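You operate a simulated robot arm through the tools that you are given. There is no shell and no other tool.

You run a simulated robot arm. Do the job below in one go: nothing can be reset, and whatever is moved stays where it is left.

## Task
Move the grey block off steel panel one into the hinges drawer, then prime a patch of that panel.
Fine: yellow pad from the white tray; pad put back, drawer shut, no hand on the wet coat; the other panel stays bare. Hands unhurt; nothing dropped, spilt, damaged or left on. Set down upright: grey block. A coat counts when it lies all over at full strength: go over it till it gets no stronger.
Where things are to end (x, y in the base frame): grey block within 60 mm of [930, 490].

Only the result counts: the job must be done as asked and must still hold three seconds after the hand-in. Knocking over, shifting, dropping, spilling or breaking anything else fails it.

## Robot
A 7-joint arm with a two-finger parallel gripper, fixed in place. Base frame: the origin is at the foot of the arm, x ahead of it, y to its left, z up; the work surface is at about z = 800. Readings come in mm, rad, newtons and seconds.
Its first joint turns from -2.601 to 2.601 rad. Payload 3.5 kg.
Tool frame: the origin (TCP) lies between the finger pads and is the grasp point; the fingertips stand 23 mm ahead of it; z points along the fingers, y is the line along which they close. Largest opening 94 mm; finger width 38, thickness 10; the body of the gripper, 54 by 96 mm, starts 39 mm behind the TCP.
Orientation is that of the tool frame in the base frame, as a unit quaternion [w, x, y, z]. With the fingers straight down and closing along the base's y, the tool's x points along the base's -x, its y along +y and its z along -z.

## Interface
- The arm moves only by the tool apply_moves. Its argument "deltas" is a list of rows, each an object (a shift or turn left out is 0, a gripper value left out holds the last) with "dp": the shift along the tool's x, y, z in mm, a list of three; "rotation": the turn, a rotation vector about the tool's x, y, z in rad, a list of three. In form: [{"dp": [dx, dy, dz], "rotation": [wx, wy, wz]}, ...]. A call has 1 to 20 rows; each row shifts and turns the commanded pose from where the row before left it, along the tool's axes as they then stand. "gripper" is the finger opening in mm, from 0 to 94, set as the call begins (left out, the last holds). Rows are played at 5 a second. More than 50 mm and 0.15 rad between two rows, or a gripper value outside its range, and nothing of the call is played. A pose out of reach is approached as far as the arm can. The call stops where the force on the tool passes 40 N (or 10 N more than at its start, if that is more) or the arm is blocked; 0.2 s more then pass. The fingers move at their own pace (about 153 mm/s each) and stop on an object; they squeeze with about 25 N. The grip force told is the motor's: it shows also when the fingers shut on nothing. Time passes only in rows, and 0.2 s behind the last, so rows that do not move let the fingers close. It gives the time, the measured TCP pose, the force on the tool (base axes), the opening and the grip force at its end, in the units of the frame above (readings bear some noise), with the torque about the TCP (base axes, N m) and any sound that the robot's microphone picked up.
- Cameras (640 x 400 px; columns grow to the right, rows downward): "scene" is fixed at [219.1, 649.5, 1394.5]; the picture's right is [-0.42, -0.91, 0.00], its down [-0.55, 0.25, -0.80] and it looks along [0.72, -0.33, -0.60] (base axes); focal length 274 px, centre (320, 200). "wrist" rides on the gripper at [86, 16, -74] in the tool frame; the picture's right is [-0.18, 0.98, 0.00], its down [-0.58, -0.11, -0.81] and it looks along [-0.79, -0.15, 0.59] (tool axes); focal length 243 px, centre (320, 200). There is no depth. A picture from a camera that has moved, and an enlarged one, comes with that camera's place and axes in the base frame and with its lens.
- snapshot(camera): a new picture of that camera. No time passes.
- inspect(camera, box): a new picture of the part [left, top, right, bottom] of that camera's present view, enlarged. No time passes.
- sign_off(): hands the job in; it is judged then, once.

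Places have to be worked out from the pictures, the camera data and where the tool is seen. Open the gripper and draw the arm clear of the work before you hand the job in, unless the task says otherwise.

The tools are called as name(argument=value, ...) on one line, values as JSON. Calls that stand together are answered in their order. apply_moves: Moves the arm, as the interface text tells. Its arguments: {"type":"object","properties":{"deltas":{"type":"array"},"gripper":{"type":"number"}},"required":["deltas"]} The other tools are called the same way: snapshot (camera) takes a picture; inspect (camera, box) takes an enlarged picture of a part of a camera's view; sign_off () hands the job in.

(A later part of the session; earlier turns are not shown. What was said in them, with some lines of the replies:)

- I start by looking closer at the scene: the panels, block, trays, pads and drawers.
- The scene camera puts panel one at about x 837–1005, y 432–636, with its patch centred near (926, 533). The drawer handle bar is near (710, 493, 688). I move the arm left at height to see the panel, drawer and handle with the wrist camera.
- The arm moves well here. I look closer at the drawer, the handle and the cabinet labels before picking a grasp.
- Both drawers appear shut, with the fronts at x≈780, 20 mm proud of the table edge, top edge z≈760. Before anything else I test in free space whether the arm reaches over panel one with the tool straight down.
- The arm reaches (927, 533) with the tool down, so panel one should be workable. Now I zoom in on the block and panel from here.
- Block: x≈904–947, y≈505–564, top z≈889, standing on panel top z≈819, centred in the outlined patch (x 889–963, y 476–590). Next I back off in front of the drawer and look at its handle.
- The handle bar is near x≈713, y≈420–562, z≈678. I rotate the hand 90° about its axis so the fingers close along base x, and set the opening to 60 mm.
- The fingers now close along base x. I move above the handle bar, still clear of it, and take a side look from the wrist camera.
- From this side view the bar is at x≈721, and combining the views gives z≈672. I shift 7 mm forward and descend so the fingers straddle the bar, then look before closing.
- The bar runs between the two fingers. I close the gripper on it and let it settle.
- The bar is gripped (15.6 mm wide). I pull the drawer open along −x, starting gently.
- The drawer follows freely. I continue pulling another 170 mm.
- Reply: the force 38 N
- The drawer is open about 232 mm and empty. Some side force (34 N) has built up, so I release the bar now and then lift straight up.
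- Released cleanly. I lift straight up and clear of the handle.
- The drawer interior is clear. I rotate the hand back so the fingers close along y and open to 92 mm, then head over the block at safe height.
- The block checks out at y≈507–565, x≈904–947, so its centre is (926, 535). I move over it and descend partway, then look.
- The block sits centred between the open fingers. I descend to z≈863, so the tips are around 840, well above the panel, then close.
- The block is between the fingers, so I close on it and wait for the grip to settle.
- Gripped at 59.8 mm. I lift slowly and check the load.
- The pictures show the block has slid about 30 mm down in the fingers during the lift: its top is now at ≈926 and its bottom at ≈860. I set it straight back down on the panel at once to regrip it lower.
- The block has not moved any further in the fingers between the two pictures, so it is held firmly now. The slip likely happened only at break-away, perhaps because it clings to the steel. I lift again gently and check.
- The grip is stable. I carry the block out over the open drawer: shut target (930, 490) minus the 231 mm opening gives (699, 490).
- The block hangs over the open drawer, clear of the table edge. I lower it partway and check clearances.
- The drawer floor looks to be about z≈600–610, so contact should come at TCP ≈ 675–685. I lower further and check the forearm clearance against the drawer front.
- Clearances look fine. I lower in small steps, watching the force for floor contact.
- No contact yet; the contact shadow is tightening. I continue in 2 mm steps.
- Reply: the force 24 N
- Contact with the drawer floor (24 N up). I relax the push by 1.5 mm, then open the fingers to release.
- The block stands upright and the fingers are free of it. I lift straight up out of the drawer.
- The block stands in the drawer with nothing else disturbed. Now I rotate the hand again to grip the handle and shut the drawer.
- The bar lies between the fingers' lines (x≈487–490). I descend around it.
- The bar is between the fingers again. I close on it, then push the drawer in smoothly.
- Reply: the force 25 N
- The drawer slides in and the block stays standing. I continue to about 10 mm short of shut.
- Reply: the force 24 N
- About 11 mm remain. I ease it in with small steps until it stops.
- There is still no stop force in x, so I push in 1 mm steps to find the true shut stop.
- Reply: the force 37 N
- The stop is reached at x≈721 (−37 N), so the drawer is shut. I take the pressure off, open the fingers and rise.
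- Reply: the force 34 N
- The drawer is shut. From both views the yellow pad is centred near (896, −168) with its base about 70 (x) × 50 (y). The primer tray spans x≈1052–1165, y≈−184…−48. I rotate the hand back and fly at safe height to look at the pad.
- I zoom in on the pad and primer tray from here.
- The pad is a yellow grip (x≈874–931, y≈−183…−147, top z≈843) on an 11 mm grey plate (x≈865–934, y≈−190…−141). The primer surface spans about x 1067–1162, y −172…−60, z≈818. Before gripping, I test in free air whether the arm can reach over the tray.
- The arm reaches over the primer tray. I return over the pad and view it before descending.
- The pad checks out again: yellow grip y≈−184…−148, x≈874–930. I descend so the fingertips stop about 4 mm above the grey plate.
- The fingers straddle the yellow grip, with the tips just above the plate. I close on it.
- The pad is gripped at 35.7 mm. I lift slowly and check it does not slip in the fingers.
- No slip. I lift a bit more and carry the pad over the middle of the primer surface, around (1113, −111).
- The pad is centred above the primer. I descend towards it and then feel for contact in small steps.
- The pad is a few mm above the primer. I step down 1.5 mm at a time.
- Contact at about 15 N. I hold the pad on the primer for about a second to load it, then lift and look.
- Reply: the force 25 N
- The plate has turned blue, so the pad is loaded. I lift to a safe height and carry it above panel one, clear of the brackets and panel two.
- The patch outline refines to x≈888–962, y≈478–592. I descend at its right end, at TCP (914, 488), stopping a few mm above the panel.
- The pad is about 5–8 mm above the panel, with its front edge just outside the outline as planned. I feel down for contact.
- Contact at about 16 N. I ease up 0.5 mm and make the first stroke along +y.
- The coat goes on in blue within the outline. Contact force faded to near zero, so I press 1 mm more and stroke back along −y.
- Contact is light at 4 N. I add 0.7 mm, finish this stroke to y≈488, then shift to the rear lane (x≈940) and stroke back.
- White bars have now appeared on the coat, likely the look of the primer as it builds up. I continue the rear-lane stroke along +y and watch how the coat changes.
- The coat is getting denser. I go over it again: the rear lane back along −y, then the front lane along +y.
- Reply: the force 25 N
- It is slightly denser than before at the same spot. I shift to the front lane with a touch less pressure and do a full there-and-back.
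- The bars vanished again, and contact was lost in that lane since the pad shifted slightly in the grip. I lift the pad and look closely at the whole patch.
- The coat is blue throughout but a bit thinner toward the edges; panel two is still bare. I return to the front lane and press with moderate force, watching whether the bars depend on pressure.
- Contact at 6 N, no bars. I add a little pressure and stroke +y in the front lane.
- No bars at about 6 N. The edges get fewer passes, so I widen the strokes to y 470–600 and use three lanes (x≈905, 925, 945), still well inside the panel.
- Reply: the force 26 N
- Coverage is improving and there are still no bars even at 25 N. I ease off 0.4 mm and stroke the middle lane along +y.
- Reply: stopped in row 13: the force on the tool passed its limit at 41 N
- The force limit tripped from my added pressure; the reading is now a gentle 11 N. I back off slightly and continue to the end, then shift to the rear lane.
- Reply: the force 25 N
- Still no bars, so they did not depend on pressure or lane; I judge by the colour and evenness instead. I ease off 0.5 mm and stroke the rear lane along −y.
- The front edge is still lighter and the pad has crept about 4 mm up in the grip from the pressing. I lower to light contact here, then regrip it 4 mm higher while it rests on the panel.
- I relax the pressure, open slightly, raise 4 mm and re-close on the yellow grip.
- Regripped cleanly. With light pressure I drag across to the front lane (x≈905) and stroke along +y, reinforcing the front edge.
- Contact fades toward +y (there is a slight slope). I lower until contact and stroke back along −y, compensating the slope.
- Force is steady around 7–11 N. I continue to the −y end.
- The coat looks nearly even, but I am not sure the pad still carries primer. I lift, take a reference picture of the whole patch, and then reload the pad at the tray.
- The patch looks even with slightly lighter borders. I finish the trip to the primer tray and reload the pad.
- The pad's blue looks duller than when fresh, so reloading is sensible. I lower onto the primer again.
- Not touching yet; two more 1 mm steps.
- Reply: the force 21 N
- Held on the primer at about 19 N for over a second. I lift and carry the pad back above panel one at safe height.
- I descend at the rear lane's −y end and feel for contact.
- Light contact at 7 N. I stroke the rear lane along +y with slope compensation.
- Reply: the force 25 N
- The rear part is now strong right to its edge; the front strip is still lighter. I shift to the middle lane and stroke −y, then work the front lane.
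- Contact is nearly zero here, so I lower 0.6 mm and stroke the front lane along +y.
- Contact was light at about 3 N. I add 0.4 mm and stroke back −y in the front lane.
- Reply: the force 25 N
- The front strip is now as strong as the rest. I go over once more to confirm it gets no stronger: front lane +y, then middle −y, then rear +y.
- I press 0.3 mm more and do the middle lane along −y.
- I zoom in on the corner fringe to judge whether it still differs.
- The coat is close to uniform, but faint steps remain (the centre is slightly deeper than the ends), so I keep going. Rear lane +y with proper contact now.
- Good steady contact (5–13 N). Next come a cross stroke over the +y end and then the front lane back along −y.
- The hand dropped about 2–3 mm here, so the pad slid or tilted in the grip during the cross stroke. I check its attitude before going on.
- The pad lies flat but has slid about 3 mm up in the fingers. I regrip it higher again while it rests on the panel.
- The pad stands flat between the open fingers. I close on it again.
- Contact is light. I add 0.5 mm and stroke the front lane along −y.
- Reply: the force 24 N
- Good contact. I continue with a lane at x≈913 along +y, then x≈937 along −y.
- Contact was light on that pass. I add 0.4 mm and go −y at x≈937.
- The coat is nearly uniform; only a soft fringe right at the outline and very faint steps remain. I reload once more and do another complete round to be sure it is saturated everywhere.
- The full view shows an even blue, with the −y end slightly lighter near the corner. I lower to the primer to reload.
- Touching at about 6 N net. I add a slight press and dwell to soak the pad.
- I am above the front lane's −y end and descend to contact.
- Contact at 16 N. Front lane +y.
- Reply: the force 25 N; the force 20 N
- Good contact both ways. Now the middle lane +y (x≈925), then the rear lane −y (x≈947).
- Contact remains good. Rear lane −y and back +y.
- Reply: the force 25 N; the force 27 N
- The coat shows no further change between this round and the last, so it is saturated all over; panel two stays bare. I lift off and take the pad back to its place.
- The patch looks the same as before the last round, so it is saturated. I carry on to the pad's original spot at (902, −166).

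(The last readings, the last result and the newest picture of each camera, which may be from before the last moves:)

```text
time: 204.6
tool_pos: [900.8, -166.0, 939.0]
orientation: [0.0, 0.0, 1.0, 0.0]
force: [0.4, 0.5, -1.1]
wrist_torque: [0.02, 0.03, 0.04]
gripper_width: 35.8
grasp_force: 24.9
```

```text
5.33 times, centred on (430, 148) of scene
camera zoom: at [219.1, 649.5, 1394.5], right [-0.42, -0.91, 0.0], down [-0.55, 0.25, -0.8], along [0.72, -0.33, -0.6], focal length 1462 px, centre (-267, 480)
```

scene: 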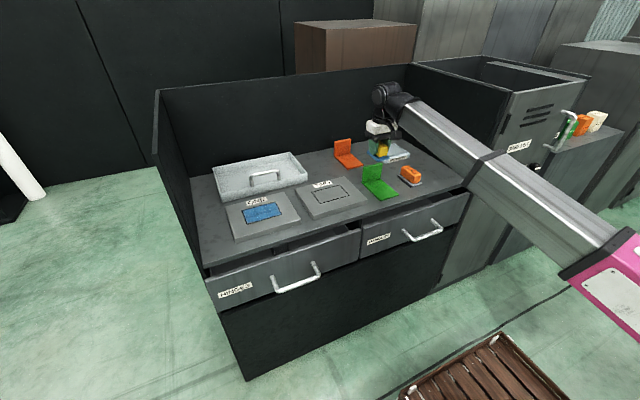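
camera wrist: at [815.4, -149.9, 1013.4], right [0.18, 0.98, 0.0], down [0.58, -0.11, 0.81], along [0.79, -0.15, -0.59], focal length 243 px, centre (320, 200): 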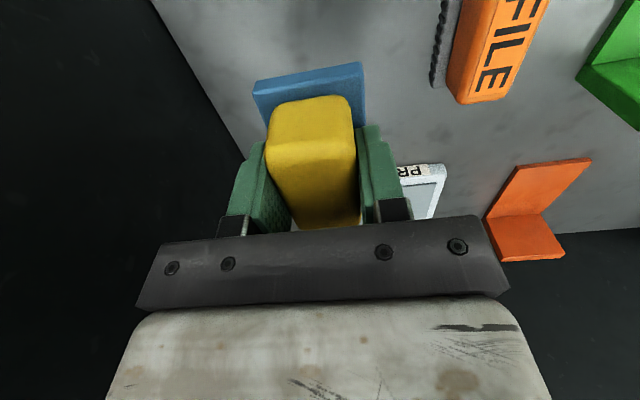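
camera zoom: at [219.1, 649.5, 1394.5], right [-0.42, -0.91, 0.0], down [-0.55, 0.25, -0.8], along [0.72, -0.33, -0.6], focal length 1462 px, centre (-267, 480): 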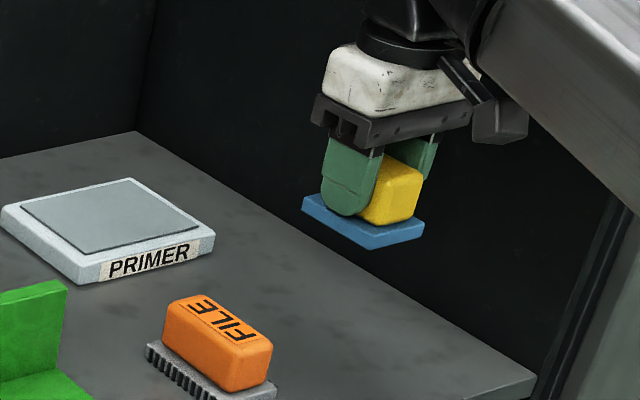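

I am directly above the pad's original place, with the file well clear. I lower toward the table and then feel for contact.

apply_moves(deltas=[{"dp": [-1, 0, 30]}, {"dp": [0, 0, 30]}, {"dp": [0, 0, 20]}, {"dp": [0, 0, 12]}, {"dp": [0, 0, 4]}])

apply_moves(deltas=[{"dp": [0, 0, 1]}, {"dp": [0, 0, 1]}])

inspect(camera="scene", box=[380, 130, 480, 192])

```text
time: 205.8
tool_pos: [903.6, -164.2, 843.4]
orientation: [0.0, 0.0, 1.0, 0.0]
force: [0.3, 0.7, -1.8]
wrist_torque: [-0.01, 0.01, -0.03]
gripper_width: 36.0
grasp_force: 25.1
```

```text
time: 206.4
tool_pos: [905.4, -164.4, 842.5]
orientation: [0.0, 0.0, 1.0, 0.001]
force: [0.3, -0.4, -1.9]
wrist_torque: [0.01, 0.02, -0.05]
gripper_width: 35.7
grasp_force: 25.2
```

```text
6.40 times, centred on (430, 161) of scene
camera zoom: at [219.1, 649.5, 1394.5], right [-0.42, -0.91, 0.0], down [-0.55, 0.25, -0.8], along [0.72, -0.33, -0.6], focal length 1755 px, centre (-384, 450)
```

zoom: 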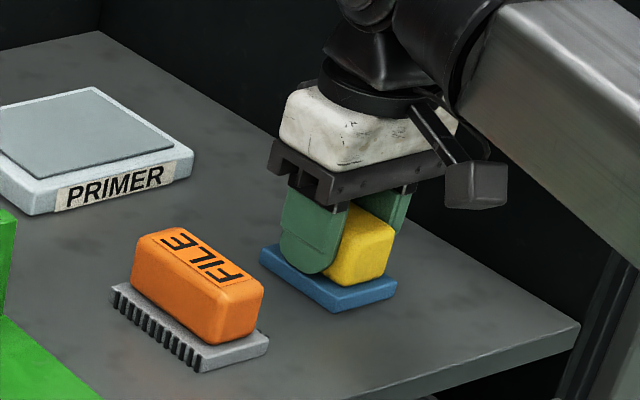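

Not touching yet. I continue in 1 mm steps.

apply_moves(deltas=[{"dp": [0, 0, 1]}, {"dp": [0, 0, 0.7]}, {"dp": [0, 0, 0]}])

```text
time: 207.2
tool_pos: [903.4, -163.1, 839.8]
orientation: [0.0, 0.0, 1.0, 0.0]
force: [0.3, 0.0, -1.2]
wrist_torque: [-0.01, 0.03, 0.0]
gripper_width: 35.7
grasp_force: 24.9
```

apply_moves(deltas=[{"dp": [0, 0, 0.7]}, {"dp": [0, 0, 0.7]}, {"dp": [0, 0, 0]}])

inspect(camera="scene", box=[380, 130, 480, 192])

```text
time: 208.0
tool_pos: [903.7, -165.5, 838.1]
orientation: [0.0, 0.0, 1.0, -0.001]
force: [-0.2, 0.7, -1.3]
wrist_torque: [0.01, 0.02, -0.01]
gripper_width: 35.9
grasp_force: 25.0
```

```text
6.40 times, centred on (430, 161) of scene
camera zoom: at [219.1, 649.5, 1394.5], right [-0.42, -0.91, 0.0], down [-0.55, 0.25, -0.8], along [0.72, -0.33, -0.6], focal length 1755 px, centre (-384, 450)
```

zoom: 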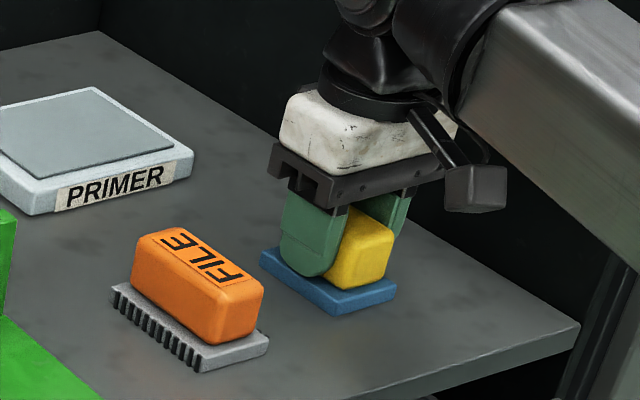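

Still a hair above the table, and the pad sits about 4 mm back and 3 mm left of its old spot by the picture. I correct that and keep lowering.

apply_moves(deltas=[{"dp": [3.5, -2.5, -0.5]}, {"dp": [0, 0, 0.8]}, {"dp": [0, 0, 0.7]}, {"dp": [0, 0, 0]}])

```text
time: 209.0
tool_pos: [900.2, -168.4, 837.5]
orientation: [0.001, 0.001, 1.0, 0.0]
force: [2.6, 2.2, 8.8]
wrist_torque: [0.1, 0.21, -0.05]
gripper_width: 35.6
grasp_force: 24.7
```

The pad is down (9 N). I check the picture, then release.

inspect(camera="scene", box=[380, 130, 480, 192])

apply_moves(deltas=[{"dp": [0, 0, -0.3]}, {"dp": [0, 0, 0]}])

apply_moves(deltas=[{"dp": [0, 0, 0]}, {"dp": [0, 0, 0]}, {"dp": [0, 0, 0]}], gripper=62)

snapshot(camera="wrist")

```text
6.40 times, centred on (430, 161) of scene
camera zoom: at [219.1, 649.5, 1394.5], right [-0.42, -0.91, 0.0], down [-0.55, 0.25, -0.8], along [0.72, -0.33, -0.6], focal length 1755 px, centre (-384, 450)
```

zoom: 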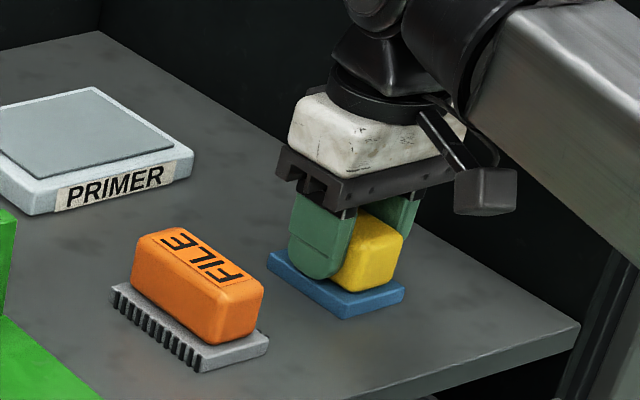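

```text
time: 209.6
tool_pos: [901.4, -168.7, 839.5]
orientation: [0.0, 0.0, 1.0, -0.001]
force: [4.3, 0.9, 9.1]
wrist_torque: [0.1, 0.07, -0.03]
gripper_width: 35.9
grasp_force: 24.6
```

```text
time: 210.4
tool_pos: [900.5, -167.9, 837.0]
orientation: [0.0, 0.0, 1.0, 0.0]
force: [0.0, -0.5, -0.2]
wrist_torque: [-0.02, -0.04, -0.01]
gripper_width: 62.0
grasp_force: 0.0
```

```text
taken
camera wrist: at [812.9, -152.4, 912.1], right [0.18, 0.98, 0.0], down [0.58, -0.11, 0.81], along [0.79, -0.15, -0.59], focal length 243 px, centre (320, 200)
```

wrist: 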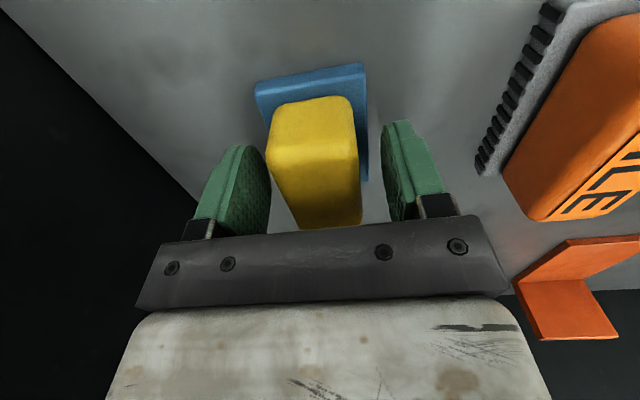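

The pad rests within about 2 mm of its original spot. I raise the hand straight up and clear.

apply_moves(deltas=[{"dp": [0, 0, -10]}, {"dp": [0, 0, -20]}, {"dp": [0, 0, -30]}, {"dp": [0, 0, -40]}, {"dp": [0, 0, -40]}])

snapshot(camera="scene")

snapshot(camera="wrist")

```text
time: 211.6
tool_pos: [899.5, -163.5, 978.8]
orientation: [0.0, 0.001, 1.0, 0.0]
force: [-0.5, -0.4, 0.6]
wrist_torque: [0.03, 0.03, 0.0]
gripper_width: 62.2
grasp_force: 0.0
```

```text
taken
```

scene: 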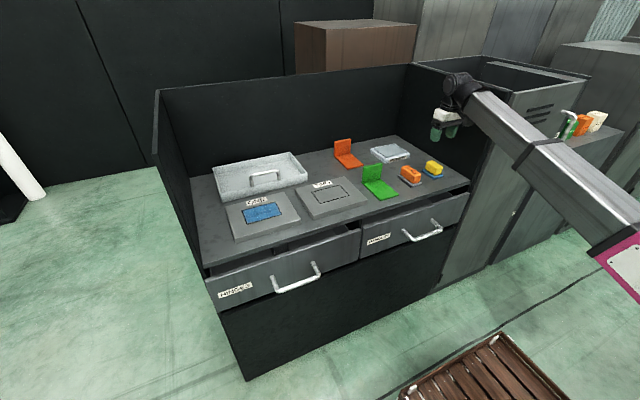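

```text
taken
camera wrist: at [811.5, -147.7, 1052.5], right [0.18, 0.98, 0.0], down [0.58, -0.11, 0.81], along [0.79, -0.15, -0.59], focal length 243 px, centre (320, 200)
```

wrist: 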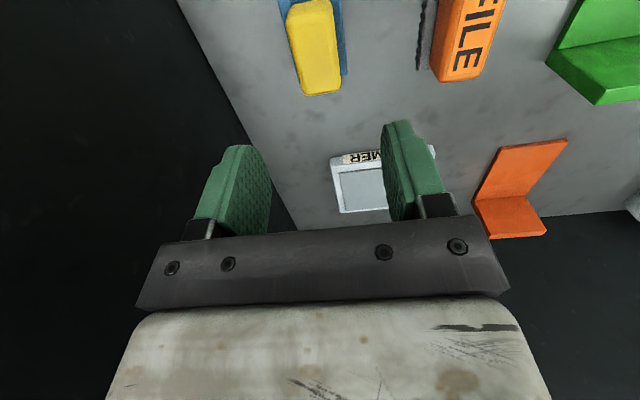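

All is in place: pad back, drawer shut, panel two bare. I move in front of panel one at height for a final unobstructed look at the coat.

apply_moves(deltas=[{"dp": [9, 45.5, 0]}, {"dp": [9, 45.5, 0]}, {"dp": [9, 45.5, 0]}, {"dp": [9, 45.5, 0]}, {"dp": [9, 45.5, 0]}, {"dp": [9, 45.5, 0]}, {"dp": [9, 45.5, 0]}, {"dp": [9, 45.5, 0]}, {"dp": [9, 45.5, 0]}, {"dp": [9, 45.5, 0]}, {"dp": [9, 45.5, 0]}, {"dp": [9, 45.5, 0]}, {"dp": [9, 45.5, 0]}, {"dp": [9, 45.5, 0]}, {"dp": [9, 45.5, 0]}])

inspect(camera="wrist", box=[240, 60, 440, 185])

snapshot(camera="wrist")

```text
time: 214.8
tool_pos: [764.9, 512.9, 975.6]
orientation: [0.0, 0.0, 1.0, 0.001]
force: [-0.3, 1.2, 0.4]
wrist_torque: [-0.01, -0.02, -0.01]
gripper_width: 61.8
grasp_force: 0.1
```

```text
3.20 times, centred on (340, 122) of wrist
camera zoom: at [679.1, 528.8, 1050.3], right [0.19, 0.98, 0.0], down [0.58, -0.11, 0.81], along [0.79, -0.15, -0.59], focal length 776 px, centre (256, 448)
```

zoom: 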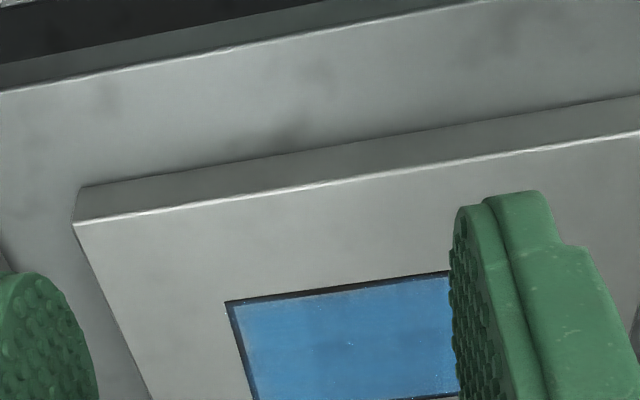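

```text
taken
camera wrist: at [679.1, 528.8, 1050.3], right [0.19, 0.98, 0.0], down [0.58, -0.11, 0.81], along [0.79, -0.15, -0.59], focal length 243 px, centre (320, 200)
```

wrist: 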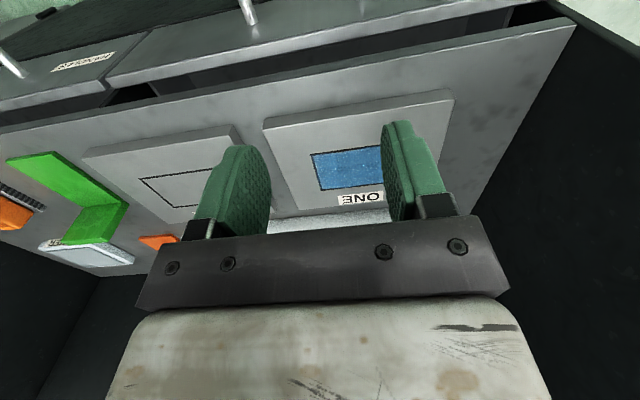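

I open the gripper fully and zoom in on the patch between the fingers.

apply_moves(deltas=[{"dp": [-10, 15, 0]}, {"dp": [0, 0, 0]}], gripper=92)

inspect(camera="wrist", box=[290, 130, 400, 199])

inspect(camera="scene", box=[200, 150, 360, 310])

```text
time: 215.4
tool_pos: [776.1, 530.4, 975.3]
orientation: [0.0, 0.001, 1.0, 0.0]
force: [0.1, 0.3, -0.9]
wrist_torque: [0.01, 0.0, 0.0]
gripper_width: 91.8
grasp_force: 0.0
```

```text
5.80 times, centred on (345, 164) of wrist
camera zoom: at [688.3, 545.1, 1050.2], right [0.19, 0.98, 0.0], down [0.58, -0.11, 0.81], along [0.79, -0.15, -0.59], focal length 1406 px, centre (175, 406)
```

zoom: 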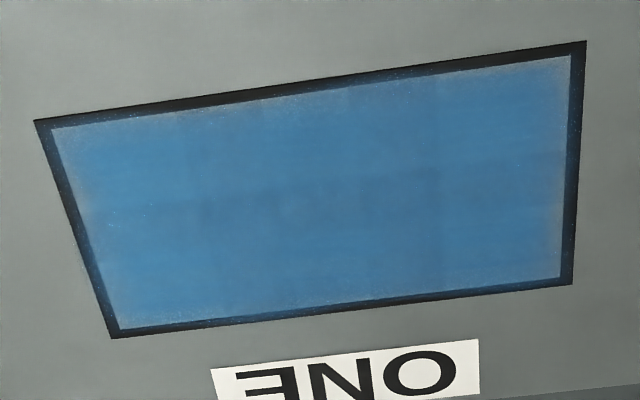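

```text
2.50 times, centred on (280, 230) of scene
camera zoom: at [219.1, 649.5, 1394.5], right [-0.42, -0.91, 0.0], down [-0.55, 0.25, -0.8], along [0.72, -0.33, -0.6], focal length 686 px, centre (420, 125)
```

zoom: 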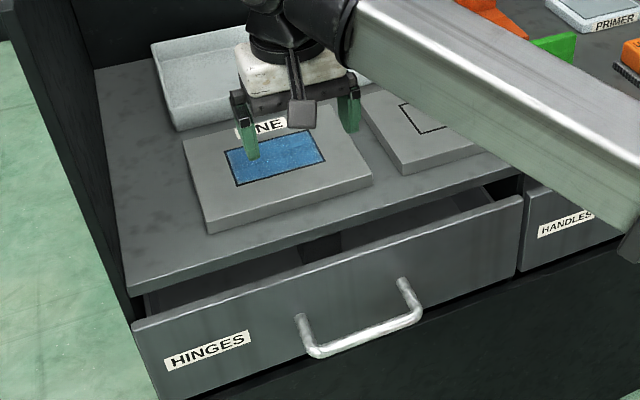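

The coat is even with only a soft rim at the outline. Let me double-check the drawer gap and the block inside, and the pad and other items, before retreating.

inspect(camera="scene", box=[200, 220, 380, 310])

inspect(camera="scene", box=[320, 120, 480, 220])

```text
3.56 times, centred on (290, 265) of scene
camera zoom: at [219.1, 649.5, 1394.5], right [-0.42, -0.91, 0.0], down [-0.55, 0.25, -0.8], along [0.72, -0.33, -0.6], focal length 975 px, centre (427, -31)
```

zoom: 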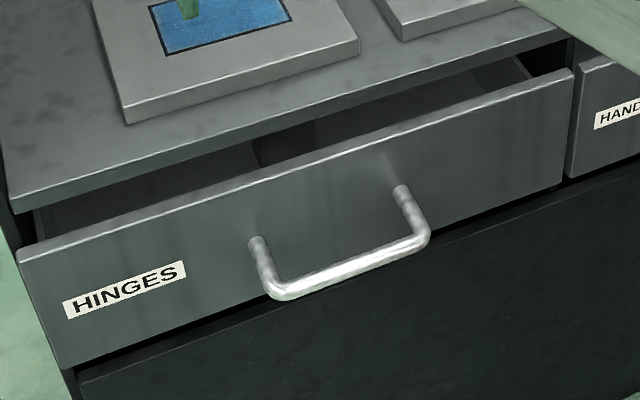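

```text
4.00 times, centred on (400, 170) of scene
camera zoom: at [219.1, 649.5, 1394.5], right [-0.42, -0.91, 0.0], down [-0.55, 0.25, -0.8], along [0.72, -0.33, -0.6], focal length 1097 px, centre (0, 320)
```

zoom: 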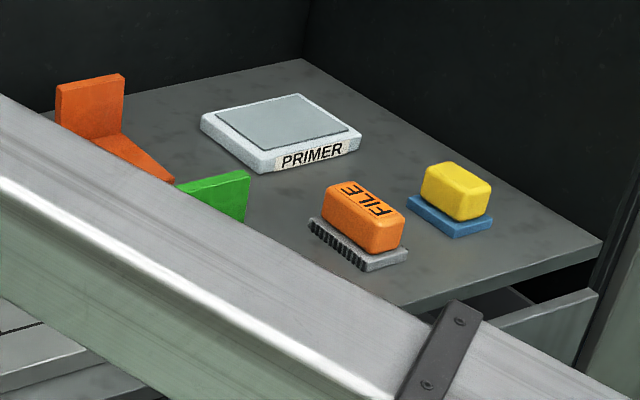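

Through the gap I can see the block standing upright in the shut drawer at y≈491, and the pad, file, tray and brackets are all in place. I draw the arm back clear of the bench with the gripper open.

apply_moves(deltas=[{"dp": [25, 0, -20]}, {"dp": [35, -15, -20]}, {"dp": [35, -25, -20]}, {"dp": [35, -30, -15]}, {"dp": [35, -30, -10]}, {"dp": [35, -30, 0]}, {"dp": [0, -40, 0]}, {"dp": [0, -40, 0]}, {"dp": [0, 0, 0]}], gripper=94)

snapshot(camera="scene")

inspect(camera="scene", box=[200, 150, 360, 250])

```text
time: 217.4
tool_pos: [576.0, 324.5, 1067.9]
orientation: [0.0, 0.0, 1.0, 0.001]
force: [-0.5, 0.3, 0.3]
wrist_torque: [0.01, -0.04, 0.02]
gripper_width: 94.0
grasp_force: 0.1
```

```text
taken
```

scene: 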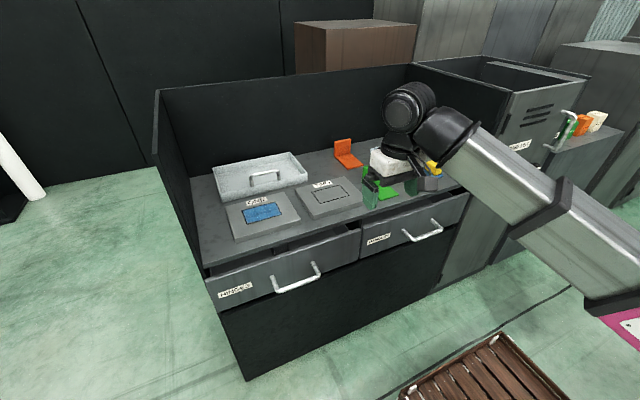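

```text
4.00 times, centred on (280, 200) of scene
camera zoom: at [219.1, 649.5, 1394.5], right [-0.42, -0.91, 0.0], down [-0.55, 0.25, -0.8], along [0.72, -0.33, -0.6], focal length 1097 px, centre (480, 200)
```

zoom: 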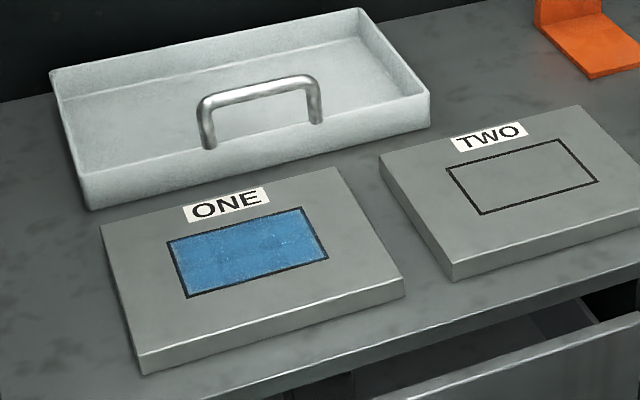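

The arm is clear and the gripper open. The block is in the shut drawer, panel one is primed, panel two is bare, and the pad is back in its place. I hand the job in.

sign_off()

```text
The job is handed in.
```

The grey block is in the shut hinges drawer, panel one is primed inside its outline, and the pad is back in its place. I handed the job in and have no verdict back yet.

- **Block:** it stands upright at about (930, 490). I worked that out from where I set it down and how far the drawer moved. I could also see it through the gap above the drawer front.
- **Coat:** I loaded the pad with primer three times and went over the patch many times. The last full round made no visible difference. A lighter rim of about 5 mm at the outline and a slightly darker centre never changed, so I took them to be how the picture is drawn.
- **Unexplained marks:** three white bars showed on the coat for a few seconds early on, then disappeared. I never found out why.
- **Pad:** it is within about 2 mm of where it started. Its plate is still blue with primer.
- **Slips:** the block slid about 30 mm down in the fingers on its first lift but stayed held. The pad crept up in the grip twice, and I regripped it while it rested on the panel. One stroke reached 41 N and tripped the force limit. I saw no damage from any of this.
- **Everything else:** panel two is still bare, and nothing was knocked, spilt or dropped. The gripper is open and the arm is clear of the bench.
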